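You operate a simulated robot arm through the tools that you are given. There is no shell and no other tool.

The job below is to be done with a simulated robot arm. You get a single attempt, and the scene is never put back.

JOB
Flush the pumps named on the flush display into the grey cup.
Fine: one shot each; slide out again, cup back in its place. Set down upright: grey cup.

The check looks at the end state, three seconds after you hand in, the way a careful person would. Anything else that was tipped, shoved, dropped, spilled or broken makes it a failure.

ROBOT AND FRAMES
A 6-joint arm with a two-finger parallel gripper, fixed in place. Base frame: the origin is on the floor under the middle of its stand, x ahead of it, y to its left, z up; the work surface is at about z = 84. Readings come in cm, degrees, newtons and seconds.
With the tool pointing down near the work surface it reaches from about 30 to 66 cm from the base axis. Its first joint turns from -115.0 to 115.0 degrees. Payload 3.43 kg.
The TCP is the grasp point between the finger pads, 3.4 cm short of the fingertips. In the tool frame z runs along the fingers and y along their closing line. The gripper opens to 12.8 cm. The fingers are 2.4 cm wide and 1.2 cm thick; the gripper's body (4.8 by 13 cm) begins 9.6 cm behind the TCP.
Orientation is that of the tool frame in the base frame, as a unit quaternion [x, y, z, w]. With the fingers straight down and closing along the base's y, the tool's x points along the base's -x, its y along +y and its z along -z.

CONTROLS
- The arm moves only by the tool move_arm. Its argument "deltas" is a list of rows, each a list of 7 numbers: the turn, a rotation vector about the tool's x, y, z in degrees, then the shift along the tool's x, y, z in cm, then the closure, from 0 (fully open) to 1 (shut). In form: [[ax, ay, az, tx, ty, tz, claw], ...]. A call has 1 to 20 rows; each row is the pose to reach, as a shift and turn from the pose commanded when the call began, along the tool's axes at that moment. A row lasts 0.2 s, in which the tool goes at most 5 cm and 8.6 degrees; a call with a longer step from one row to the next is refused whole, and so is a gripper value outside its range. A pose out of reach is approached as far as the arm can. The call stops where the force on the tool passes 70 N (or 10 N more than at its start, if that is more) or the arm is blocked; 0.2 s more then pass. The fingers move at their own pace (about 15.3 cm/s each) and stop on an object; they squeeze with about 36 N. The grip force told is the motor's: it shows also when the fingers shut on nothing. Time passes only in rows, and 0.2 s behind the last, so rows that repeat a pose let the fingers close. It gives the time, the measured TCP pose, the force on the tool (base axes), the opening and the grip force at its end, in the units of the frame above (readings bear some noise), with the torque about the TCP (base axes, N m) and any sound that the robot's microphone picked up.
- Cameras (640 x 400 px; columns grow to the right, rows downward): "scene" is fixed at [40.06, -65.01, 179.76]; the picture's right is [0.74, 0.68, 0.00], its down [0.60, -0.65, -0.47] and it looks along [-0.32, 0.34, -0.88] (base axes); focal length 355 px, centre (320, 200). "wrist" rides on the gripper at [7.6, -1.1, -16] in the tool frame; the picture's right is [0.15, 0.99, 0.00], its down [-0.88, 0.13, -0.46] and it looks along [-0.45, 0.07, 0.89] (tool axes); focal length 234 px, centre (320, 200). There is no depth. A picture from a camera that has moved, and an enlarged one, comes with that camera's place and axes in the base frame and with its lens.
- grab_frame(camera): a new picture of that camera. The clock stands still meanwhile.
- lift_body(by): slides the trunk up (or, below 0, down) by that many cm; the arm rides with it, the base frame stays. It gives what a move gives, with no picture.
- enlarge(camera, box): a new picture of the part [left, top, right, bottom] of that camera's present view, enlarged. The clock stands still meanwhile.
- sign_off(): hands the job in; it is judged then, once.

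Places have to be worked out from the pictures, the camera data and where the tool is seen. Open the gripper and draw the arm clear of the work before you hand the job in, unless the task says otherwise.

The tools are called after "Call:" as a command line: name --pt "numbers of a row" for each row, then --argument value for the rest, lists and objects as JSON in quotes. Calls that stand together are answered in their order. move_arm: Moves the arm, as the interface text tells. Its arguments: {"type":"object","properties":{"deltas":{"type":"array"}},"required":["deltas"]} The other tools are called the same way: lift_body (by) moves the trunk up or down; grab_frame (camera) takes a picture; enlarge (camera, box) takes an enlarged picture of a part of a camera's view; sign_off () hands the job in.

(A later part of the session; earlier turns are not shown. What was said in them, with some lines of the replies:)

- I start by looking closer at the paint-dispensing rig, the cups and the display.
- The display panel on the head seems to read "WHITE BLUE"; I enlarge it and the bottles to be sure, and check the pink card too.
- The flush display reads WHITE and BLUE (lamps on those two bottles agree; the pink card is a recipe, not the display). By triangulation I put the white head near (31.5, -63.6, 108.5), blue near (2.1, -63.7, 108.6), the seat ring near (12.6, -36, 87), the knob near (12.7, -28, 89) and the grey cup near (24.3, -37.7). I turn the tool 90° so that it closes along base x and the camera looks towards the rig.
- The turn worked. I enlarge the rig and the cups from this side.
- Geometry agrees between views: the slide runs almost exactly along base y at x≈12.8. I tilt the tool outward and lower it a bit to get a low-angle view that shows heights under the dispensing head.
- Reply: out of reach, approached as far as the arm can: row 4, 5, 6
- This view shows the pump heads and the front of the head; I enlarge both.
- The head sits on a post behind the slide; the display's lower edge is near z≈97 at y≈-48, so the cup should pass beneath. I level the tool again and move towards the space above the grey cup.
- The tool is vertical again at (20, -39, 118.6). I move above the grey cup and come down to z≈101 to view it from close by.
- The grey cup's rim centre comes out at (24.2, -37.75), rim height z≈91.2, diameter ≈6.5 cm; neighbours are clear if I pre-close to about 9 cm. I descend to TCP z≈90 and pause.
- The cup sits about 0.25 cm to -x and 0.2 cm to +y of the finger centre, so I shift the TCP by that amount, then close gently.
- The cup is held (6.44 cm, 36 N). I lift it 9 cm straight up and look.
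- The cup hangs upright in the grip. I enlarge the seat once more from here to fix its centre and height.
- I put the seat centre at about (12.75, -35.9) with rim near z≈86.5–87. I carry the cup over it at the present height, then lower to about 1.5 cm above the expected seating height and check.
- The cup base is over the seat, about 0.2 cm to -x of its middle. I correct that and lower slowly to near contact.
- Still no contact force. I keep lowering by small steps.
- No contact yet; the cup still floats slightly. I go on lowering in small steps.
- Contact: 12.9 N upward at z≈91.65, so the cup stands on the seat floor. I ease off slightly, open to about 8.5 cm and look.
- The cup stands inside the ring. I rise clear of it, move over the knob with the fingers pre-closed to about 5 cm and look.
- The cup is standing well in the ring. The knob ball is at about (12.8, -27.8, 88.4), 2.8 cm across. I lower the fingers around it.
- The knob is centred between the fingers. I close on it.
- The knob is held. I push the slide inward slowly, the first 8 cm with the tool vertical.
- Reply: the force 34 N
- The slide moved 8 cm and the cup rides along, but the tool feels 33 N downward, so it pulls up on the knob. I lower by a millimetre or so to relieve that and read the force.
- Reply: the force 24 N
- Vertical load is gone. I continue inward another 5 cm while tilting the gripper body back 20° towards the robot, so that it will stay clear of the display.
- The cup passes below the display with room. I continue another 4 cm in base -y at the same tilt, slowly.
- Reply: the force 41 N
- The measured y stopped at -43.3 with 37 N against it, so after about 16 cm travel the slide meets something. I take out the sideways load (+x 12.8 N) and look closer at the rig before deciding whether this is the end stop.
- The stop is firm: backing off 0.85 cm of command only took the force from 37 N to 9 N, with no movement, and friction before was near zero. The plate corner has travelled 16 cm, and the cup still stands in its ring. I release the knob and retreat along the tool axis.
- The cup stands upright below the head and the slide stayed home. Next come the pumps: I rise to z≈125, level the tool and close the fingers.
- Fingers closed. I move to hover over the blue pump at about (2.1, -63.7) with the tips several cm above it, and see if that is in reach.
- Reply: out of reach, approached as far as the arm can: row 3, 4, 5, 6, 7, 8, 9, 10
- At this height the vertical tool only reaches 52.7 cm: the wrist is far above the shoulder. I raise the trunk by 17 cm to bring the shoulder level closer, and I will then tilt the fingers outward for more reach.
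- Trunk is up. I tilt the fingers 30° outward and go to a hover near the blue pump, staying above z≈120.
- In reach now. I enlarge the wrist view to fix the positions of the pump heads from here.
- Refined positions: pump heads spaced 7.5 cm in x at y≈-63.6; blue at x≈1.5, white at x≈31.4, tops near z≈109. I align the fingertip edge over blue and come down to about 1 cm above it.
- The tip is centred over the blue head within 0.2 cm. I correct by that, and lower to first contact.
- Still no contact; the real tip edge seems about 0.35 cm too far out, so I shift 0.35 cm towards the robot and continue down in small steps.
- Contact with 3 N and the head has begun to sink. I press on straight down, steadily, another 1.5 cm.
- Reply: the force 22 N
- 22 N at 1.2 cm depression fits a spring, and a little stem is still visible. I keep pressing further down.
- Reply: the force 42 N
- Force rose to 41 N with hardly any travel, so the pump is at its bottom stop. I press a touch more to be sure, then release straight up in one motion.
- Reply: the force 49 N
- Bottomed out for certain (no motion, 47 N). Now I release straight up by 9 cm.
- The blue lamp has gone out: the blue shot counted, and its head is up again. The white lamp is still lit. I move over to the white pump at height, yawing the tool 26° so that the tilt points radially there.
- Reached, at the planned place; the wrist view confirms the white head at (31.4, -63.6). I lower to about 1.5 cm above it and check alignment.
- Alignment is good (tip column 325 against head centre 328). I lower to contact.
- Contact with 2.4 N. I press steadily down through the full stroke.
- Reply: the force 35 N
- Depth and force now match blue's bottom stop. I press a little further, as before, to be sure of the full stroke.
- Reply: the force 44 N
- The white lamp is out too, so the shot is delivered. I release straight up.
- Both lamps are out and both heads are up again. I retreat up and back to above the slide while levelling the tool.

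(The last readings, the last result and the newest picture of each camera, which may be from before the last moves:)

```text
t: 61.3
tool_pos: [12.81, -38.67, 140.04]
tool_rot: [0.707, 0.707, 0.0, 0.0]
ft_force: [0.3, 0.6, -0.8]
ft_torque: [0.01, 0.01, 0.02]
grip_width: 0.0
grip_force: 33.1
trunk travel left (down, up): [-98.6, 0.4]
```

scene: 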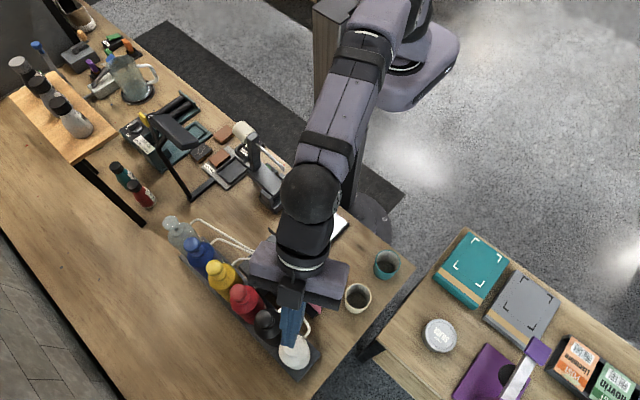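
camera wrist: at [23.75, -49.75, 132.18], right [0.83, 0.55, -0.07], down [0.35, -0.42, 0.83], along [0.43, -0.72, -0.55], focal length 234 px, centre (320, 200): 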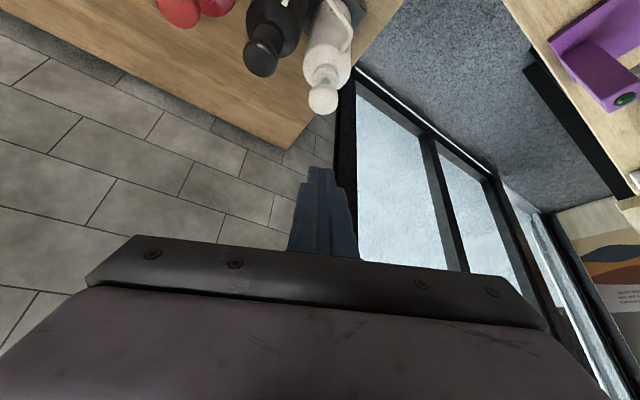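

I am above the slide at z=140; I lower the trunk back by 17 cm to the height used before.

Call:
lift_body --by -17

Call:
grab_frame --camera "wrist"

Call:
enlarge --camera "scene" --box '[150, 200, 340, 390]'

```text
t: 63.2
tool_pos: [12.76, -38.6, 122.92]
tool_rot: [0.707, 0.707, 0.0, 0.0]
ft_force: [0.0, 0.4, 0.2]
ft_torque: [-0.01, -0.02, 0.01]
grip_width: 0.0
grip_force: 32.9
trunk travel left (down, up): [-81.6, 17.4]
```

```text
taken
camera wrist: at [11.55, -31.11, 139.01], right [0.99, 0.15, 0.0], down [0.13, -0.88, 0.46], along [0.07, -0.45, -0.89], focal length 234 px, centre (320, 200)
```

wrist: 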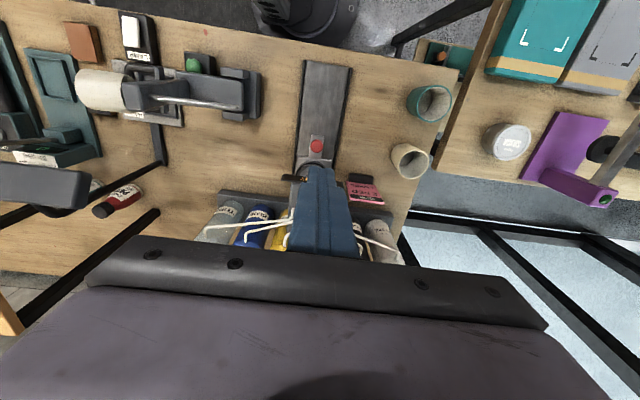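

```text
2.11 times, centred on (245, 295) of scene
camera zoom: at [40.06, -65.01, 179.76], right [0.74, 0.68, 0.0], down [0.6, -0.65, -0.47], along [-0.32, 0.34, -0.88], focal length 747 px, centre (478, 0)
```

zoom: 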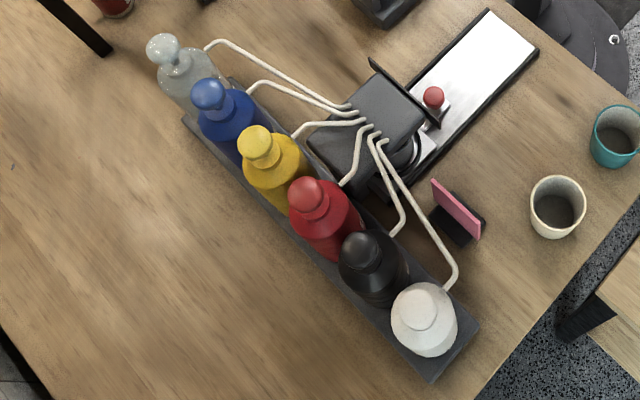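

Nothing else has moved. I go back down in front of the knob with the 20° tilt and fingers opened to 5 cm.

Call:
move_arm --pt "0 0 0 0 0 3.5 0.8" --pt "0 -5 0 0 0.05 7 0.7" --pt "0 -10 0 0 0.1 10.5 0.6" --pt "0 -15 0 0 0.1 14 0.6" --pt "0 -20 0 0 0.1 17.5 0.6" --pt "0 -20 0 0 0.1 20.1 0.6" --pt "0 -20 0 0 0.1 20.1 0.6"

Call:
enlarge --camera "wrist" --box '[260, 110, 380, 250]'

```text
t: 64.8
tool_pos: [12.84, -38.69, 103.11]
tool_rot: [0.696, 0.696, -0.123, 0.124]
ft_force: [-0.1, 0.7, 0.2]
ft_torque: [0.03, -0.03, -0.02]
grip_width: 5.11
grip_force: 0.1
trunk travel left (down, up): [-81.6, 17.4]
```

```text
2.86 times, centred on (320, 180) of wrist
camera zoom: at [11.59, -26.04, 115.51], right [0.99, 0.14, -0.05], down [0.13, -0.67, 0.73], along [0.07, -0.73, -0.68], focal length 669 px, centre (320, 257)
```

zoom: 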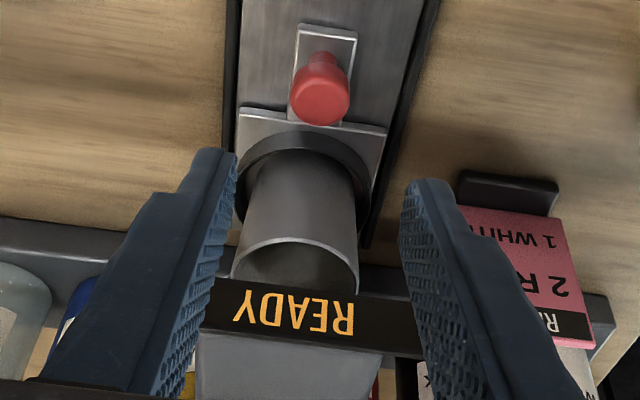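

The display now says READY. The knob is at (12.75, -43.8, 88.4); I lower the fingers around it along the tool axis and close.

Call:
move_arm --pt "0 0 0 0.23 -0.05 3 0.6" --pt "0 0 0 0.23 -0.05 6 0.6" --pt "0 0 0 0.23 -0.05 9 0.6" --pt "0 0 0 0.23 -0.05 11 0.6" --pt "0 0 0 0.23 -0.05 13 0.6" --pt "0 0 0 0.23 -0.05 14.07 0.6" --pt "0 0 0 0.23 -0.05 14.07 0.6"

Call:
enlarge --camera "wrist" --box '[250, 130, 390, 260]'

Call:
enlarge --camera "scene" --box '[250, 200, 350, 290]'

```text
t: 66.4
tool_pos: [12.7, -43.28, 89.48]
tool_rot: [0.696, 0.697, -0.122, 0.123]
ft_force: [0.4, 0.7, -0.1]
ft_torque: [0.0, 0.01, 0.01]
grip_width: 5.11
grip_force: 0.1
trunk travel left (down, up): [-81.6, 17.4]
```

```text
3.08 times, centred on (320, 195) of wrist
camera zoom: at [11.42, -30.72, 102.03], right [0.99, 0.14, -0.05], down [0.13, -0.67, 0.73], along [0.07, -0.73, -0.68], focal length 720 px, centre (320, 215)
```

zoom: 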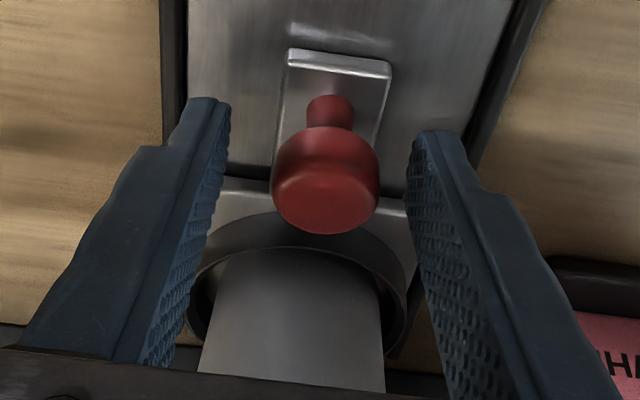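

```text
4.44 times, centred on (300, 245) of scene
camera zoom: at [40.06, -65.01, 179.76], right [0.74, 0.68, 0.0], down [0.6, -0.65, -0.47], along [-0.32, 0.34, -0.88], focal length 1578 px, centre (409, 0)
```

zoom: 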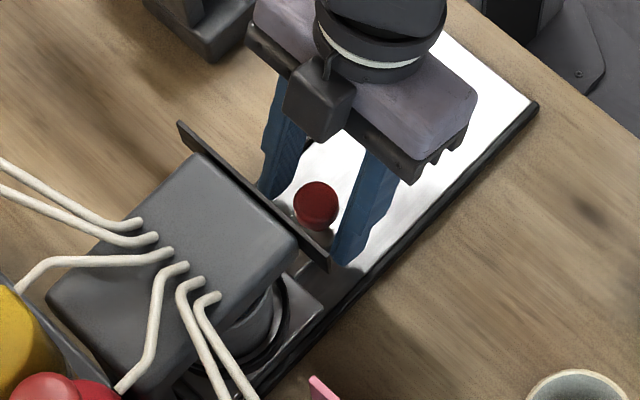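

Call:
move_arm --pt "0 0 0 0 0.1 0 0.68" --pt "0 0 0 0 0.1 0 0.76" --pt "0 0 0 0 0.1 0 0.85" --pt "0 0 0 0 0.1 0 0.85"

```text
t: 67.4
tool_pos: [12.9, -43.39, 89.62]
tool_rot: [0.696, 0.697, -0.123, 0.123]
ft_force: [-0.2, 0.0, 1.4]
ft_torque: [0.03, 0.02, 0.03]
grip_width: 2.74
grip_force: 45.4
trunk travel left (down, up): [-81.6, 17.4]
```

The knob is held. I draw the slide out slowly, the first 4 cm at the same tilt.

Call:
move_arm --pt "0 0 0 0.094 0 -0.034 0.85" --pt "0 0 0 0.282 0 -0.103 0.85" --pt "0 0 0 0.564 0 -0.205 0.85" --pt "0 0 0 0.94 0 -0.342 0.85" --pt "0 0 0 1.41 0 -0.513 0.85" --pt "0 0 0 1.88 0 -0.684 0.85" --pt "0 0 0 2.35 0 -0.855 0.85" --pt "0 0 0 2.82 0 -1.026 0.85" --pt "0 0 0 3.29 0 -1.197 0.85" --pt "0 0 0 3.76 0 -1.368 0.85"

Call:
enlarge --camera "scene" --box '[250, 190, 350, 290]'

```text
t: 69.6
tool_pos: [12.83, -39.21, 89.49]
tool_rot: [0.696, 0.696, -0.122, 0.123]
ft_force: [-11.8, -0.8, -1.2]
ft_torque: [-0.97, 0.07, -0.08]
grip_width: 2.73
grip_force: 44.8
trunk travel left (down, up): [-81.6, 17.4]
```

```text
4.00 times, centred on (300, 240) of scene
camera zoom: at [40.06, -65.01, 179.76], right [0.74, 0.68, 0.0], down [0.6, -0.65, -0.47], along [-0.32, 0.34, -0.88], focal length 1420 px, centre (400, 40)
```

zoom: 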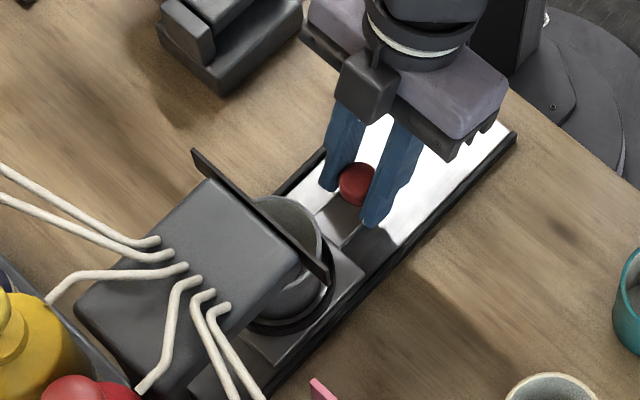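

The slide follows. I take out the sideways 12 N with a 0.1 cm shift and draw out another 5 cm while levelling the tool about the knob.

Call:
move_arm --pt "0 2 0 0.418 -0.05 -0.17 0.85" --pt "0 4 0 0.835 -0.1 -0.338 0.85" --pt "0 6 0 1.253 -0.1 -0.505 0.85" --pt "0 8 0 1.671 -0.1 -0.669 0.85" --pt "0 10 0 2.089 -0.1 -0.832 0.85" --pt "0 12 0 2.508 -0.1 -0.993 0.85" --pt "0 14 0 2.927 -0.1 -1.152 0.85" --pt "0 16 0 3.347 -0.1 -1.31 0.85" --pt "0 18 0 3.766 -0.1 -1.466 0.85" --pt "0 20 0 4.187 -0.1 -1.62 0.85"

Call:
enlarge --camera "scene" --box '[250, 190, 350, 290]'

```text
t: 71.8
tool_pos: [12.78, -34.79, 89.64]
tool_rot: [0.707, 0.707, -0.001, 0.0]
ft_force: [-1.0, -1.5, 2.9]
ft_torque: [-1.31, 0.04, 0.06]
grip_width: 2.77
grip_force: 45.5
trunk travel left (down, up): [-81.6, 17.4]
```

```text
4.00 times, centred on (300, 240) of scene
camera zoom: at [40.06, -65.01, 179.76], right [0.74, 0.68, 0.0], down [0.6, -0.65, -0.47], along [-0.32, 0.34, -0.88], focal length 1420 px, centre (400, 40)
```

zoom: 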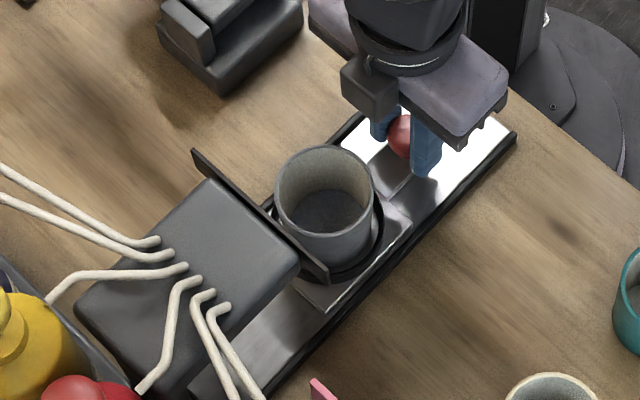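

Level again at y=-34.8, cup riding well. I pull the remaining 7 cm out to the original position, slowly towards the end.

Call:
move_arm --pt "0 0 0 0.3 0 0 0.85" --pt "0 0 0 0.8 0 0 0.85" --pt "0 0 0 1.3 0 0 0.85" --pt "0 0 0 1.8 0 0 0.85" --pt "0 0 0 2.3 0 0 0.85" --pt "0 0 0 2.8 0 0 0.85" --pt "0 0 0 3.3 0 0 0.85" --pt "0 0 0 3.8 0 0 0.85" --pt "0 0 0 4.3 0 0 0.85" --pt "0 0 0 4.8 0 0 0.85" --pt "0 0 0 5.3 0 0 0.85" --pt "0 0 0 5.8 0 0 0.85" --pt "0 0 0 6.2 0 0 0.85" --pt "0 0 0 6.5 0 0 0.85" --pt "0 0 0 6.7 0 0 0.85" --pt "0 0 0 6.8 0 0 0.85"

Call:
enlarge --camera "scene" --box '[280, 190, 380, 260]'

```text
t: 75.2
tool_pos: [12.82, -27.98, 89.63]
tool_rot: [0.707, 0.707, 0.001, -0.002]
ft_force: [1.8, 0.9, -34.1]
ft_torque: [-0.15, -0.12, 0.05]
grip_width: 2.72
grip_force: 44.9
trunk travel left (down, up): [-81.6, 17.4]
```

```text
5.71 times, centred on (330, 225) of scene
camera zoom: at [40.06, -65.01, 179.76], right [0.74, 0.68, 0.0], down [0.6, -0.65, -0.47], along [-0.32, 0.34, -0.88], focal length 2029 px, centre (263, 57)
```

zoom: 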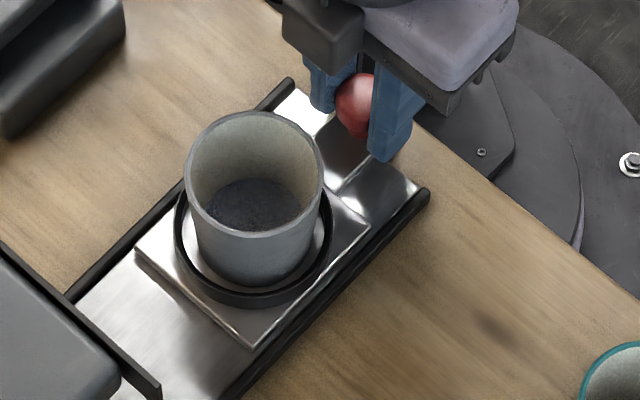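

Almost fully out (plate corner 3 px short of its first place), and the tool again pulls up 34 N. I relieve that and draw the last bit to the stop.

Call:
move_arm --pt "0 0 0 0 0 0.15 0.85" --pt "0 0 0 0.1 0 0.3 0.85" --pt "0 0 0 0.25 0 0.3 0.85" --pt "0 0 0 0.4 0 0.3 0.85" --pt "0 0 0 0.4 0 0.3 0.85"

Call:
enlarge --camera "scene" --box '[280, 190, 380, 260]'

```text
t: 76.4
tool_pos: [12.74, -27.92, 89.67]
tool_rot: [0.707, 0.707, -0.003, 0.005]
ft_force: [8.6, -3.0, 40.2]
ft_torque: [0.03, -0.17, 0.0]
grip_width: 2.72
grip_force: 45.3
trunk travel left (down, up): [-81.6, 17.4]
```

```text
5.71 times, centred on (330, 225) of scene
camera zoom: at [40.06, -65.01, 179.76], right [0.74, 0.68, 0.0], down [0.6, -0.65, -0.47], along [-0.32, 0.34, -0.88], focal length 2029 px, centre (263, 57)
```

zoom: 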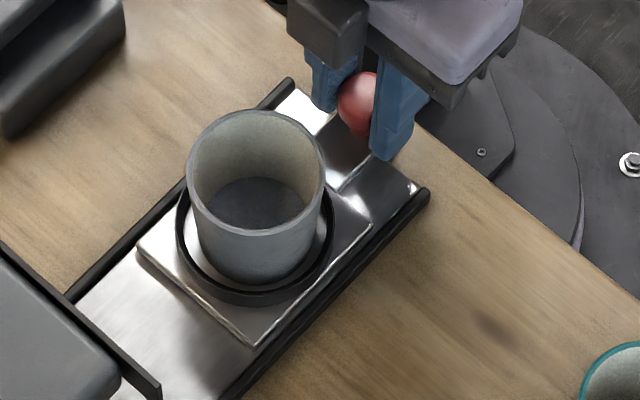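

The plate corner is back at its first place. I ease the vertical load and release the knob, then rise.

Call:
move_arm --pt "0 0 0 -0.05 0 -0.17 0.85" --pt "0 0 0 -0.05 0 -0.17 0.85" --pt "0 0 0 -0.05 0 -0.17 0.75" --pt "0 0 0 -0.05 0 -0.17 0.65" --pt "0 0 0 -0.05 0 -0.17 0.6" --pt "0 0 0 -0.05 0 -1.5 0.6" --pt "0 0 0 -0.05 0 -4 0.6" --pt "0 0 0 -0.05 0 -7 0.6" --pt "0 0 0 -0.05 0 -10 0.6" --pt "0 0 0 -0.05 0 -12.5 0.5" --pt "0 0 0 -0.05 0 -12.5 0.33"

Call:
enlarge --camera "scene" --box '[280, 190, 380, 260]'

Call:
grab_frame --camera "wrist"

```text
t: 78.8
tool_pos: [12.83, -27.44, 101.93]
tool_rot: [0.707, 0.707, 0.0, 0.0]
ft_force: [-0.5, -0.9, 0.3]
ft_torque: [0.01, 0.01, 0.02]
grip_width: 8.58
grip_force: 0.2
trunk travel left (down, up): [-81.6, 17.4]
```

```text
5.71 times, centred on (330, 225) of scene
camera zoom: at [40.06, -65.01, 179.76], right [0.74, 0.68, 0.0], down [0.6, -0.65, -0.47], along [-0.32, 0.34, -0.88], focal length 2029 px, centre (263, 57)
```

zoom: 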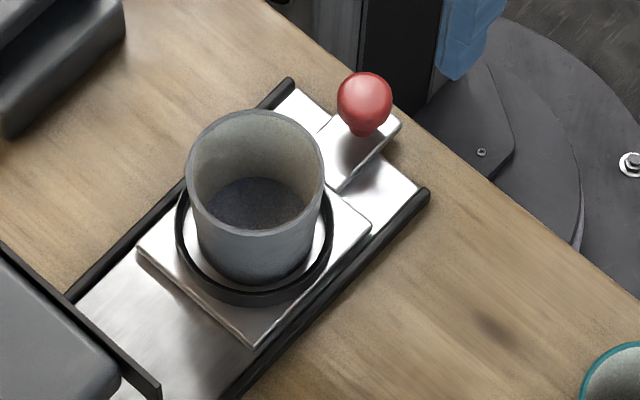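

```text
taken
camera wrist: at [11.59, -20.02, 117.97], right [0.99, 0.15, 0.0], down [0.13, -0.88, 0.46], along [0.07, -0.45, -0.89], focal length 234 px, centre (320, 200)
```

wrist: 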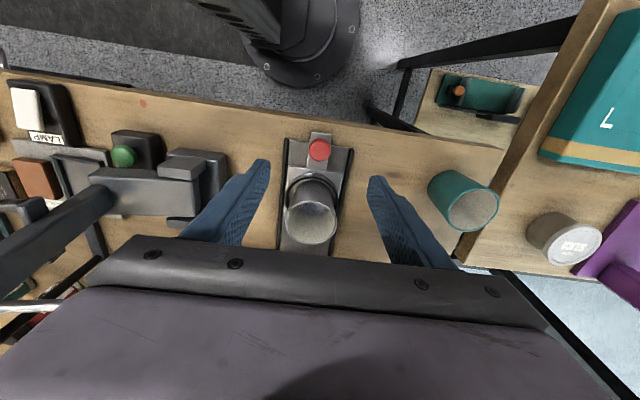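

Slide and cup stand exactly where they were after my placing, with paint in the cup. I move over the cup and lower the open fingers around it.

Call:
move_arm --pt "0 0 0 -2.5 0 0 0.33" --pt "0 0 0 -5.5 0 0 0.33" --pt "0 0 0 -8.4 0 0 0.33" --pt "0 0 0 -8.4 0 0 0.33" --pt "0 0 0 -8.4 0.03 2.5 0.33" --pt "0 0 0 -8.4 0.03 5 0.33" --pt "0 0 0 -8.4 0.03 7.5 0.33" --pt "0 0 0 -8.4 0.03 9.3 0.33" --pt "0 0 0 -8.4 0.03 10.15 0.33" --pt "0 0 0 -8.4 0.03 10.15 0.33"

Call:
enlarge --camera "wrist" --box '[235, 50, 415, 250]'

Call:
enlarge --camera "scene" --box '[295, 205, 350, 250]'

```text
t: 81.0
tool_pos: [12.68, -36.06, 91.58]
tool_rot: [0.707, 0.707, 0.0, 0.0]
ft_force: [-0.2, 0.5, -0.3]
ft_torque: [0.02, -0.01, -0.02]
grip_width: 8.57
grip_force: 0.0
trunk travel left (down, up): [-81.6, 17.4]
```

```text
2.00 times, centred on (325, 150) of wrist
camera zoom: at [11.51, -28.45, 107.66], right [0.99, 0.15, 0.0], down [0.13, -0.88, 0.46], along [0.07, -0.45, -0.89], focal length 468 px, centre (310, 300)
```

zoom: 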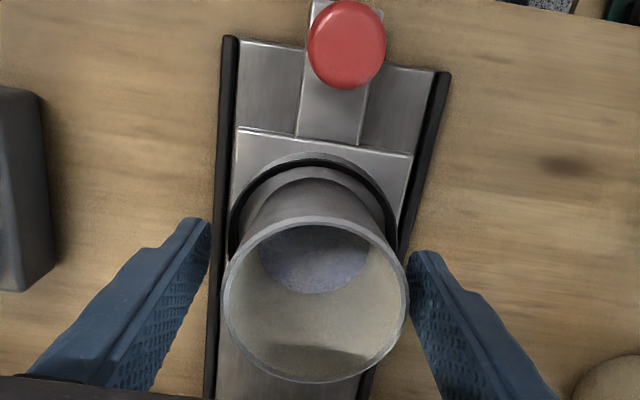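

```text
8.89 times, centred on (322, 228) of scene
camera zoom: at [40.06, -65.01, 179.76], right [0.74, 0.68, 0.0], down [0.6, -0.65, -0.47], along [-0.32, 0.34, -0.88], focal length 3156 px, centre (298, -44)
```

zoom: 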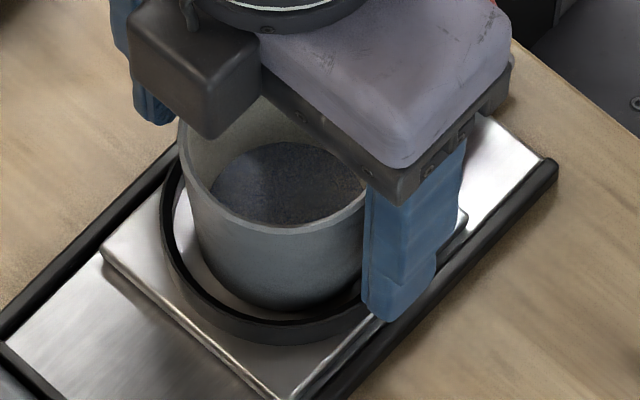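

The cup holds light-blue paint. It sits 0.15 cm to +x of the finger centre; I correct and close gently.

Call:
move_arm --pt "0 0 0 0 0.15 0 0.33" --pt "0 0 0 0 0.15 0 0.33" --pt "0 0 0 0 0.15 0 0.42" --pt "0 0 0 0 0.15 0 0.48" --pt "0 0 0 0 0.15 0 0.54" --pt "0 0 0 0 0.15 0 0.6" --pt "0 0 0 0 0.15 0 0.6"

Call:
enlarge --camera "wrist" --box '[235, 50, 415, 250]'

```text
t: 82.6
tool_pos: [12.87, -36.01, 91.55]
tool_rot: [0.707, 0.707, 0.0, 0.001]
ft_force: [0.2, 0.4, 1.0]
ft_torque: [0.02, 0.01, 0.0]
grip_width: 6.47
grip_force: 35.7
trunk travel left (down, up): [-81.6, 17.4]
```

```text
2.00 times, centred on (325, 150) of wrist
camera zoom: at [11.7, -28.45, 107.68], right [0.99, 0.15, 0.0], down [0.13, -0.88, 0.46], along [0.07, -0.45, -0.89], focal length 468 px, centre (310, 300)
```

zoom: 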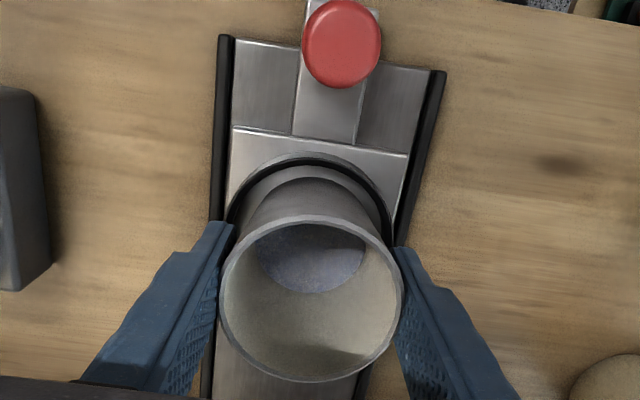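

Held at 6.47 cm. I lift the cup slowly by 7 cm and carry it gently back towards its first place at (24.1, -37.6).

Call:
move_arm --pt "0 0 0 0 0 -0.3 0.6" --pt "0 0 0 0 0 -1 0.6" --pt "0 0 0 0 0 -2 0.6" --pt "0 0 0 0 0 -3.2 0.6" --pt "0 0 0 0 0 -4.5 0.6" --pt "0 0 0 0 0 -5.7 0.6" --pt "0 0 0 0 0 -6.5 0.6" --pt "0 0 0 -0.05 0.3 -6.8 0.6" --pt "0 0 0 -0.15 1 -6.8 0.6" --pt "0 0 0 -0.3 2.1 -6.8 0.6" --pt "0 0 0 -0.5 3.5 -6.8 0.6" --pt "0 0 0 -0.7 4.9 -6.8 0.6" --pt "0 0 0 -0.9 6.3 -6.8 0.6" --pt "0 0 0 -1.1 7.7 -6.8 0.6" --pt "0 0 0 -1.3 9.1 -6.8 0.6" --pt "0 0 0 -1.45 10.2 -6.8 0.6" --pt "0 0 0 -1.55 10.9 -6.8 0.6" --pt "0 0 0 -1.6 11.2 -6.8 0.6" --pt "0 0 0 -1.6 11.2 -6.8 0.6"

Call:
grab_frame --camera "wrist"

Call:
enlarge --camera "scene" --box '[280, 190, 420, 320]'

```text
t: 86.6
tool_pos: [24.35, -37.58, 98.51]
tool_rot: [0.708, 0.707, 0.0, 0.0]
ft_force: [-0.1, 0.3, -0.9]
ft_torque: [-0.01, 0.01, 0.03]
grip_width: 6.48
grip_force: 36.4
trunk travel left (down, up): [-81.6, 17.4]
```

```text
taken
camera wrist: at [23.05, -30.05, 114.49], right [0.99, 0.15, 0.0], down [0.13, -0.88, 0.46], along [0.07, -0.45, -0.89], focal length 234 px, centre (320, 200)
```

wrist: 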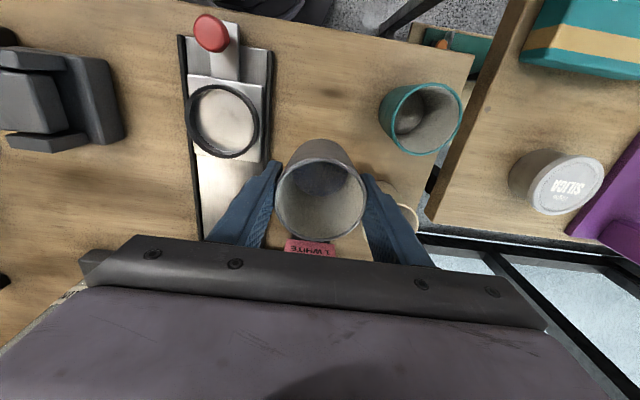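

```text
3.08 times, centred on (350, 255) of scene
camera zoom: at [40.06, -65.01, 179.76], right [0.74, 0.68, 0.0], down [0.6, -0.65, -0.47], along [-0.32, 0.34, -0.88], focal length 1092 px, centre (228, 31)
```

zoom: 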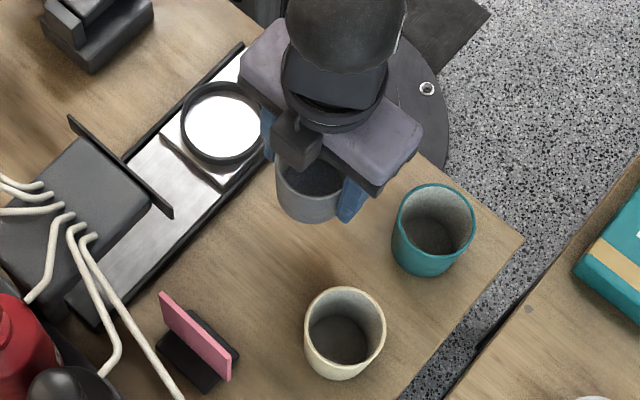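

I compare with the view right after the first lift to return the cup to the very same spot.

Call:
enlarge --camera "wrist" --box '[170, 60, 290, 170]'

```text
3.64 times, centred on (230, 115) of wrist
camera zoom: at [23.05, -30.05, 114.49], right [0.99, 0.15, 0.0], down [0.13, -0.88, 0.46], along [0.07, -0.45, -0.89], focal length 852 px, centre (647, 509)
```

zoom: 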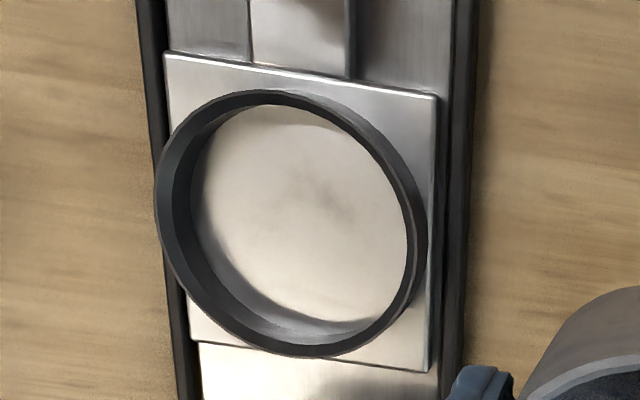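

The spot matches to within about 0.1 cm in x; I correct that and lower the cup to about 0.6 cm above the table.

Call:
move_arm --pt "0 0 0 0 -0.1 0.5 0.6" --pt "0 0 0 0 -0.1 1.5 0.6" --pt "0 0 0 0 -0.1 3 0.6" --pt "0 0 0 0 -0.1 4.5 0.6" --pt "0 0 0 0 -0.1 6 0.6" --pt "0 0 0 0 -0.1 7 0.6" --pt "0 0 0 0 -0.1 7.6 0.6" --pt "0 0 0 0 -0.1 7.9 0.6" --pt "0 0 0 0 -0.1 7.9 0.6"

Call:
enlarge --camera "wrist" --box '[220, 80, 420, 240]'

Call:
enlarge --camera "scene" --box '[310, 215, 410, 290]'

```text
t: 88.6
tool_pos: [24.12, -37.75, 90.63]
tool_rot: [0.707, 0.707, 0.0, -0.001]
ft_force: [0.1, 0.6, -0.5]
ft_torque: [0.0, -0.01, 0.01]
grip_width: 6.47
grip_force: 36.0
trunk travel left (down, up): [-81.6, 17.4]
```

```text
2.50 times, centred on (320, 160) of wrist
camera zoom: at [22.96, -30.11, 106.63], right [0.99, 0.15, 0.0], down [0.13, -0.88, 0.46], along [0.07, -0.45, -0.89], focal length 585 px, centre (320, 300)
```

zoom: 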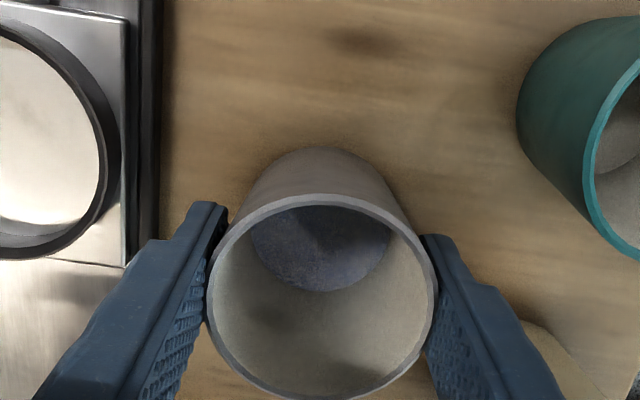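

```text
5.33 times, centred on (360, 252) of scene
camera zoom: at [40.06, -65.01, 179.76], right [0.74, 0.68, 0.0], down [0.6, -0.65, -0.47], along [-0.32, 0.34, -0.88], focal length 1893 px, centre (107, -80)
```

zoom: 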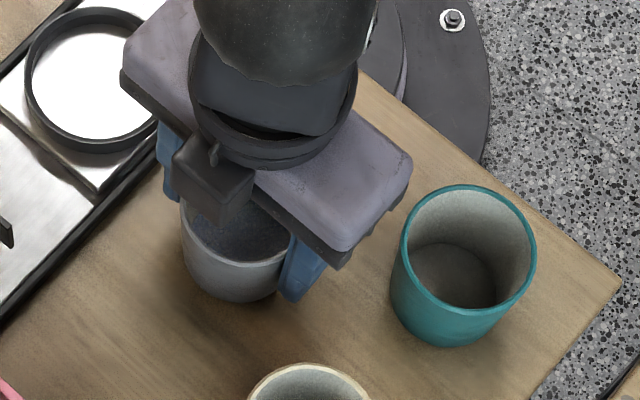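

Aligned and upright. I lower in small steps to contact.

Call:
move_arm --pt "0 0 0 0 0 0.2 0.6" --pt "0 0 0 0 0 0.4 0.6" --pt "0 0 0 0 0 0.55 0.6" --pt "0 0 0 0 0 0.55 0.6"

```text
t: 89.6
tool_pos: [24.24, -37.65, 90.08]
tool_rot: [0.707, 0.708, 0.0, 0.0]
ft_force: [-0.8, 0.4, -0.2]
ft_torque: [-0.01, -0.02, -0.05]
grip_width: 6.46
grip_force: 36.5
trunk travel left (down, up): [-81.6, 17.4]
```

Call:
move_arm --pt "0 0 0 0 0 0.12 0.6" --pt "0 0 0 0 0 0.25 0.6" --pt "0 0 0 0 0 0.25 0.6"

```text
t: 90.4
tool_pos: [24.11, -37.58, 90.08]
tool_rot: [0.707, 0.707, 0.0, 0.002]
ft_force: [0.4, -0.3, 10.2]
ft_torque: [0.14, 0.14, 0.0]
grip_width: 6.47
grip_force: 36.0
trunk travel left (down, up): [-81.6, 17.4]
```

Contact with 10 N: the cup is on the table. I ease off, open gently to 9 cm and check that it stands free.

Call:
move_arm --pt "0 0 0 0 0 -0.1 0.6" --pt "0 0 0 0 0 -0.12 0.54" --pt "0 0 0 0 0 -0.12 0.48" --pt "0 0 0 0 0 -0.12 0.4" --pt "0 0 0 0 0 -0.12 0.32" --pt "0 0 0 0 0 -0.12 0.32"

Call:
enlarge --camera "wrist" --box '[220, 80, 420, 240]'

```text
t: 91.8
tool_pos: [24.1, -37.49, 89.9]
tool_rot: [0.707, 0.707, 0.0, 0.0]
ft_force: [0.4, 1.1, 0.5]
ft_torque: [-0.01, 0.0, -0.01]
grip_width: 8.69
grip_force: 0.1
trunk travel left (down, up): [-81.6, 17.4]
```

```text
2.50 times, centred on (320, 160) of wrist
camera zoom: at [22.89, -29.97, 105.94], right [0.99, 0.15, 0.0], down [0.13, -0.88, 0.46], along [0.07, -0.45, -0.89], focal length 585 px, centre (320, 300)
```

zoom: 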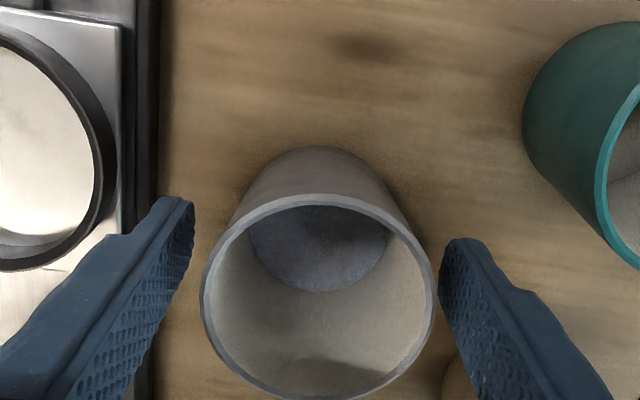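

The fingers are clear on both sides. I rise straight up and then check the cup's position against the first picture.

Call:
move_arm --pt "0 0 0 0 0 -1.5 0.32" --pt "0 0 0 0 0 -4 0.32" --pt "0 0 0 0 0 -7.5 0.32" --pt "0 0 0 0 0 -11.5 0.32" --pt "0 0 0 0 0 -16 0.32" --pt "0 0 0 1 -3 -20 0.32" --pt "0 0 0 2 -6 -24 0.3" --pt "0 0 0 3 -9 -28 0.2" --pt "0 0 0 3 -9.2 -32 0.1" --pt "0 0 0 3 -9.2 -36 0" --pt "0 0 0 3 -9.2 -40 0" --pt "0 0 0 3 -9.2 -42.5 0" --pt "0 0 0 3 -9.2 -42.5 0"

Call:
grab_frame --camera "scene"

Call:
enlarge --camera "scene" --box '[220, 190, 420, 315]'

Call:
grab_frame --camera "wrist"

```text
refused: row 6 steps farther than a row can; nothing moved
```

```text
taken
```

scene: 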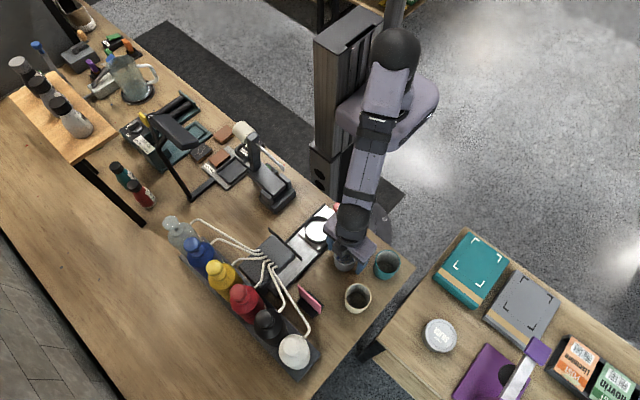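

```text
3.20 times, centred on (320, 252) of scene
camera zoom: at [40.06, -65.01, 179.76], right [0.74, 0.68, 0.0], down [0.6, -0.65, -0.47], along [-0.32, 0.34, -0.88], focal length 1136 px, centre (320, 32)
```

zoom: 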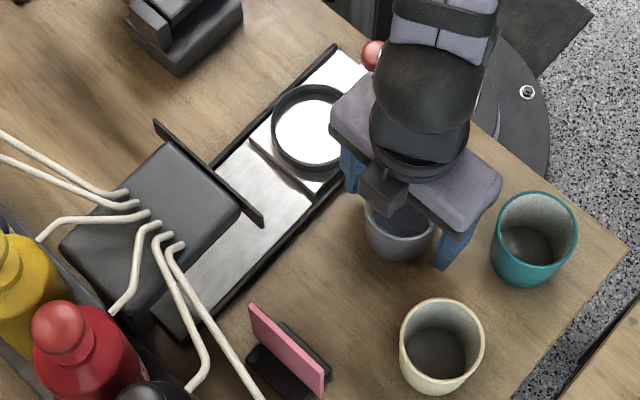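

```text
taken
camera wrist: at [22.89, -29.97, 105.94], right [0.99, 0.15, 0.0], down [0.13, -0.88, 0.46], along [0.07, -0.45, -0.89], focal length 234 px, centre (320, 200)
```

wrist: 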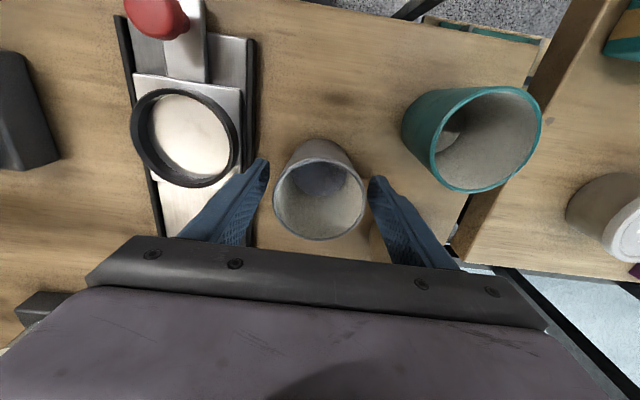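

The call was refused because one step was too long; nothing moved. I repeat the retreat with smaller steps.

Call:
move_arm --pt "0 0 0 0 0 -1.5 0.32" --pt "0 0 0 0 0 -4 0.32" --pt "0 0 0 0 0 -7.5 0.32" --pt "0 0 0 0 0 -11.5 0.32" --pt "0 0 0 0 0 -15.5 0.32" --pt "0 0 0 0.8 -2.4 -18.5 0.32" --pt "0 0 0 1.6 -4.8 -21.5 0.3" --pt "0 0 0 2.4 -7.2 -24.5 0.2" --pt "0 0 0 3 -9.2 -27.5 0.1" --pt "0 0 0 3 -9.2 -31.5 0" --pt "0 0 0 3 -9.2 -35.5 0" --pt "0 0 0 3 -9.2 -39.5 0" --pt "0 0 0 3 -9.2 -42.5 0" --pt "0 0 0 3 -9.2 -42.5 0"

Call:
grab_frame --camera "scene"

Call:
enlarge --camera "scene" --box '[220, 190, 420, 315]'

Call:
grab_frame --camera "wrist"

```text
t: 94.8
tool_pos: [14.76, -34.61, 132.24]
tool_rot: [0.708, 0.707, 0.0, 0.0]
ft_force: [0.0, -0.5, 0.0]
ft_torque: [0.01, -0.02, 0.0]
grip_width: 12.83
grip_force: 0.0
trunk travel left (down, up): [-81.6, 17.4]
```

```text
taken
```

scene: 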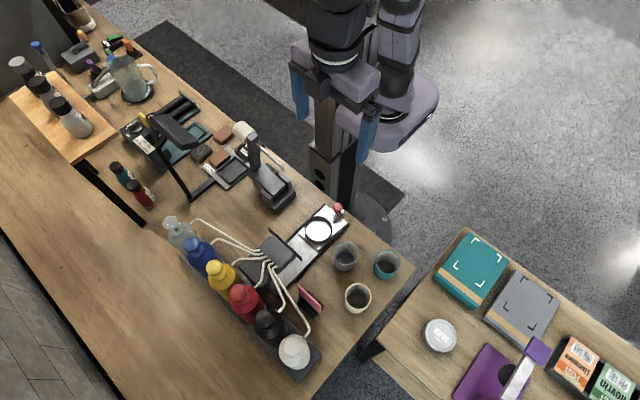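

```text
3.20 times, centred on (320, 252) of scene
camera zoom: at [40.06, -65.01, 179.76], right [0.74, 0.68, 0.0], down [0.6, -0.65, -0.47], along [-0.32, 0.34, -0.88], focal length 1136 px, centre (320, 32)
```

zoom: 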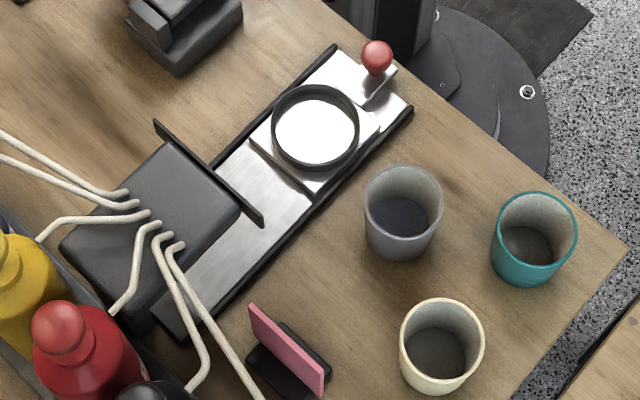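

```text
taken
camera wrist: at [13.58, -27.07, 148.29], right [0.99, 0.15, 0.0], down [0.13, -0.88, 0.46], along [0.07, -0.45, -0.89], focal length 234 px, centre (320, 200)
```

wrist: 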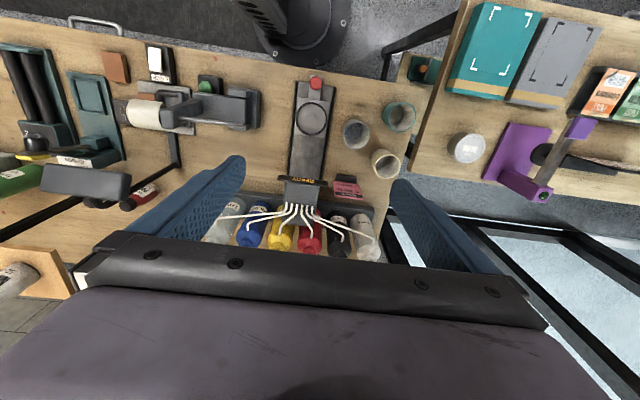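

The READY display stays, the slide is out, and all else looks untouched. I check the cup's place closely against the earlier picture, and the bottles and display too.

Call:
enlarge --camera "scene" --box '[320, 225, 390, 290]'

Call:
enlarge --camera "wrist" --box '[250, 70, 430, 185]'

Call:
enlarge --camera "scene" --box '[150, 200, 340, 390]'

```text
6.15 times, centred on (355, 258) of scene
camera zoom: at [40.06, -65.01, 179.76], right [0.74, 0.68, 0.0], down [0.6, -0.65, -0.47], along [-0.32, 0.34, -0.88], focal length 2185 px, centre (105, -154)
```

zoom: 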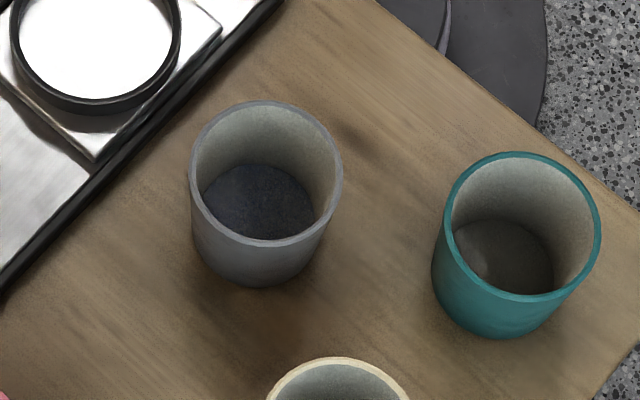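

```text
3.48 times, centred on (340, 128) of wrist
camera zoom: at [13.58, -27.07, 148.29], right [0.99, 0.15, 0.0], down [0.13, -0.88, 0.46], along [0.07, -0.45, -0.89], focal length 814 px, centre (250, 452)
```

zoom: 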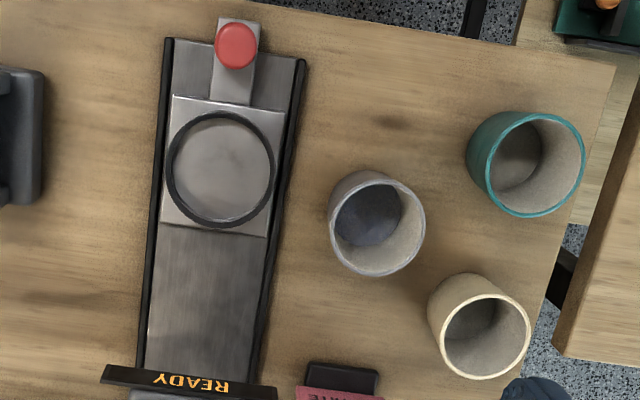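

```text
2.11 times, centred on (245, 295) of scene
camera zoom: at [40.06, -65.01, 179.76], right [0.74, 0.68, 0.0], down [0.6, -0.65, -0.47], along [-0.32, 0.34, -0.88], focal length 747 px, centre (478, 0)
```

zoom: 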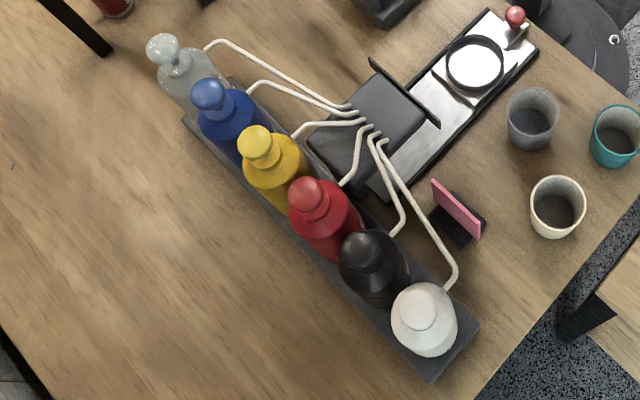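

The grey cup stands upright with paint in it, about 0.35 cm from its first spot. The slide is fully out, both lamps are off and the display reads READY. The other cups, card and bottles show no change. The gripper is open and the arm is clear, so I hand in.

Call:
sign_off

```text
The job is handed in.
```

I flushed the white and blue pumps named on the display into the grey cup, one press each, and handed the job in. I don't have the result of the check.

- **Shots:** each pump was pressed once to its bottom stop. The white and blue lamps went out, the display changed to READY, and there is blue paint in the cup.
- **Slide:** it is fully out again, with its plate back at its starting position.
- **Grey cup:** it stands upright on the table, about 0.35 cm from its original spot by the camera.
- **Surroundings:** the other cups, the pink recipe card and the bottles look unchanged in the last pictures, and I saw no spills.

The gripper is open, the arm is back near its starting position, and the trunk is at its original height.
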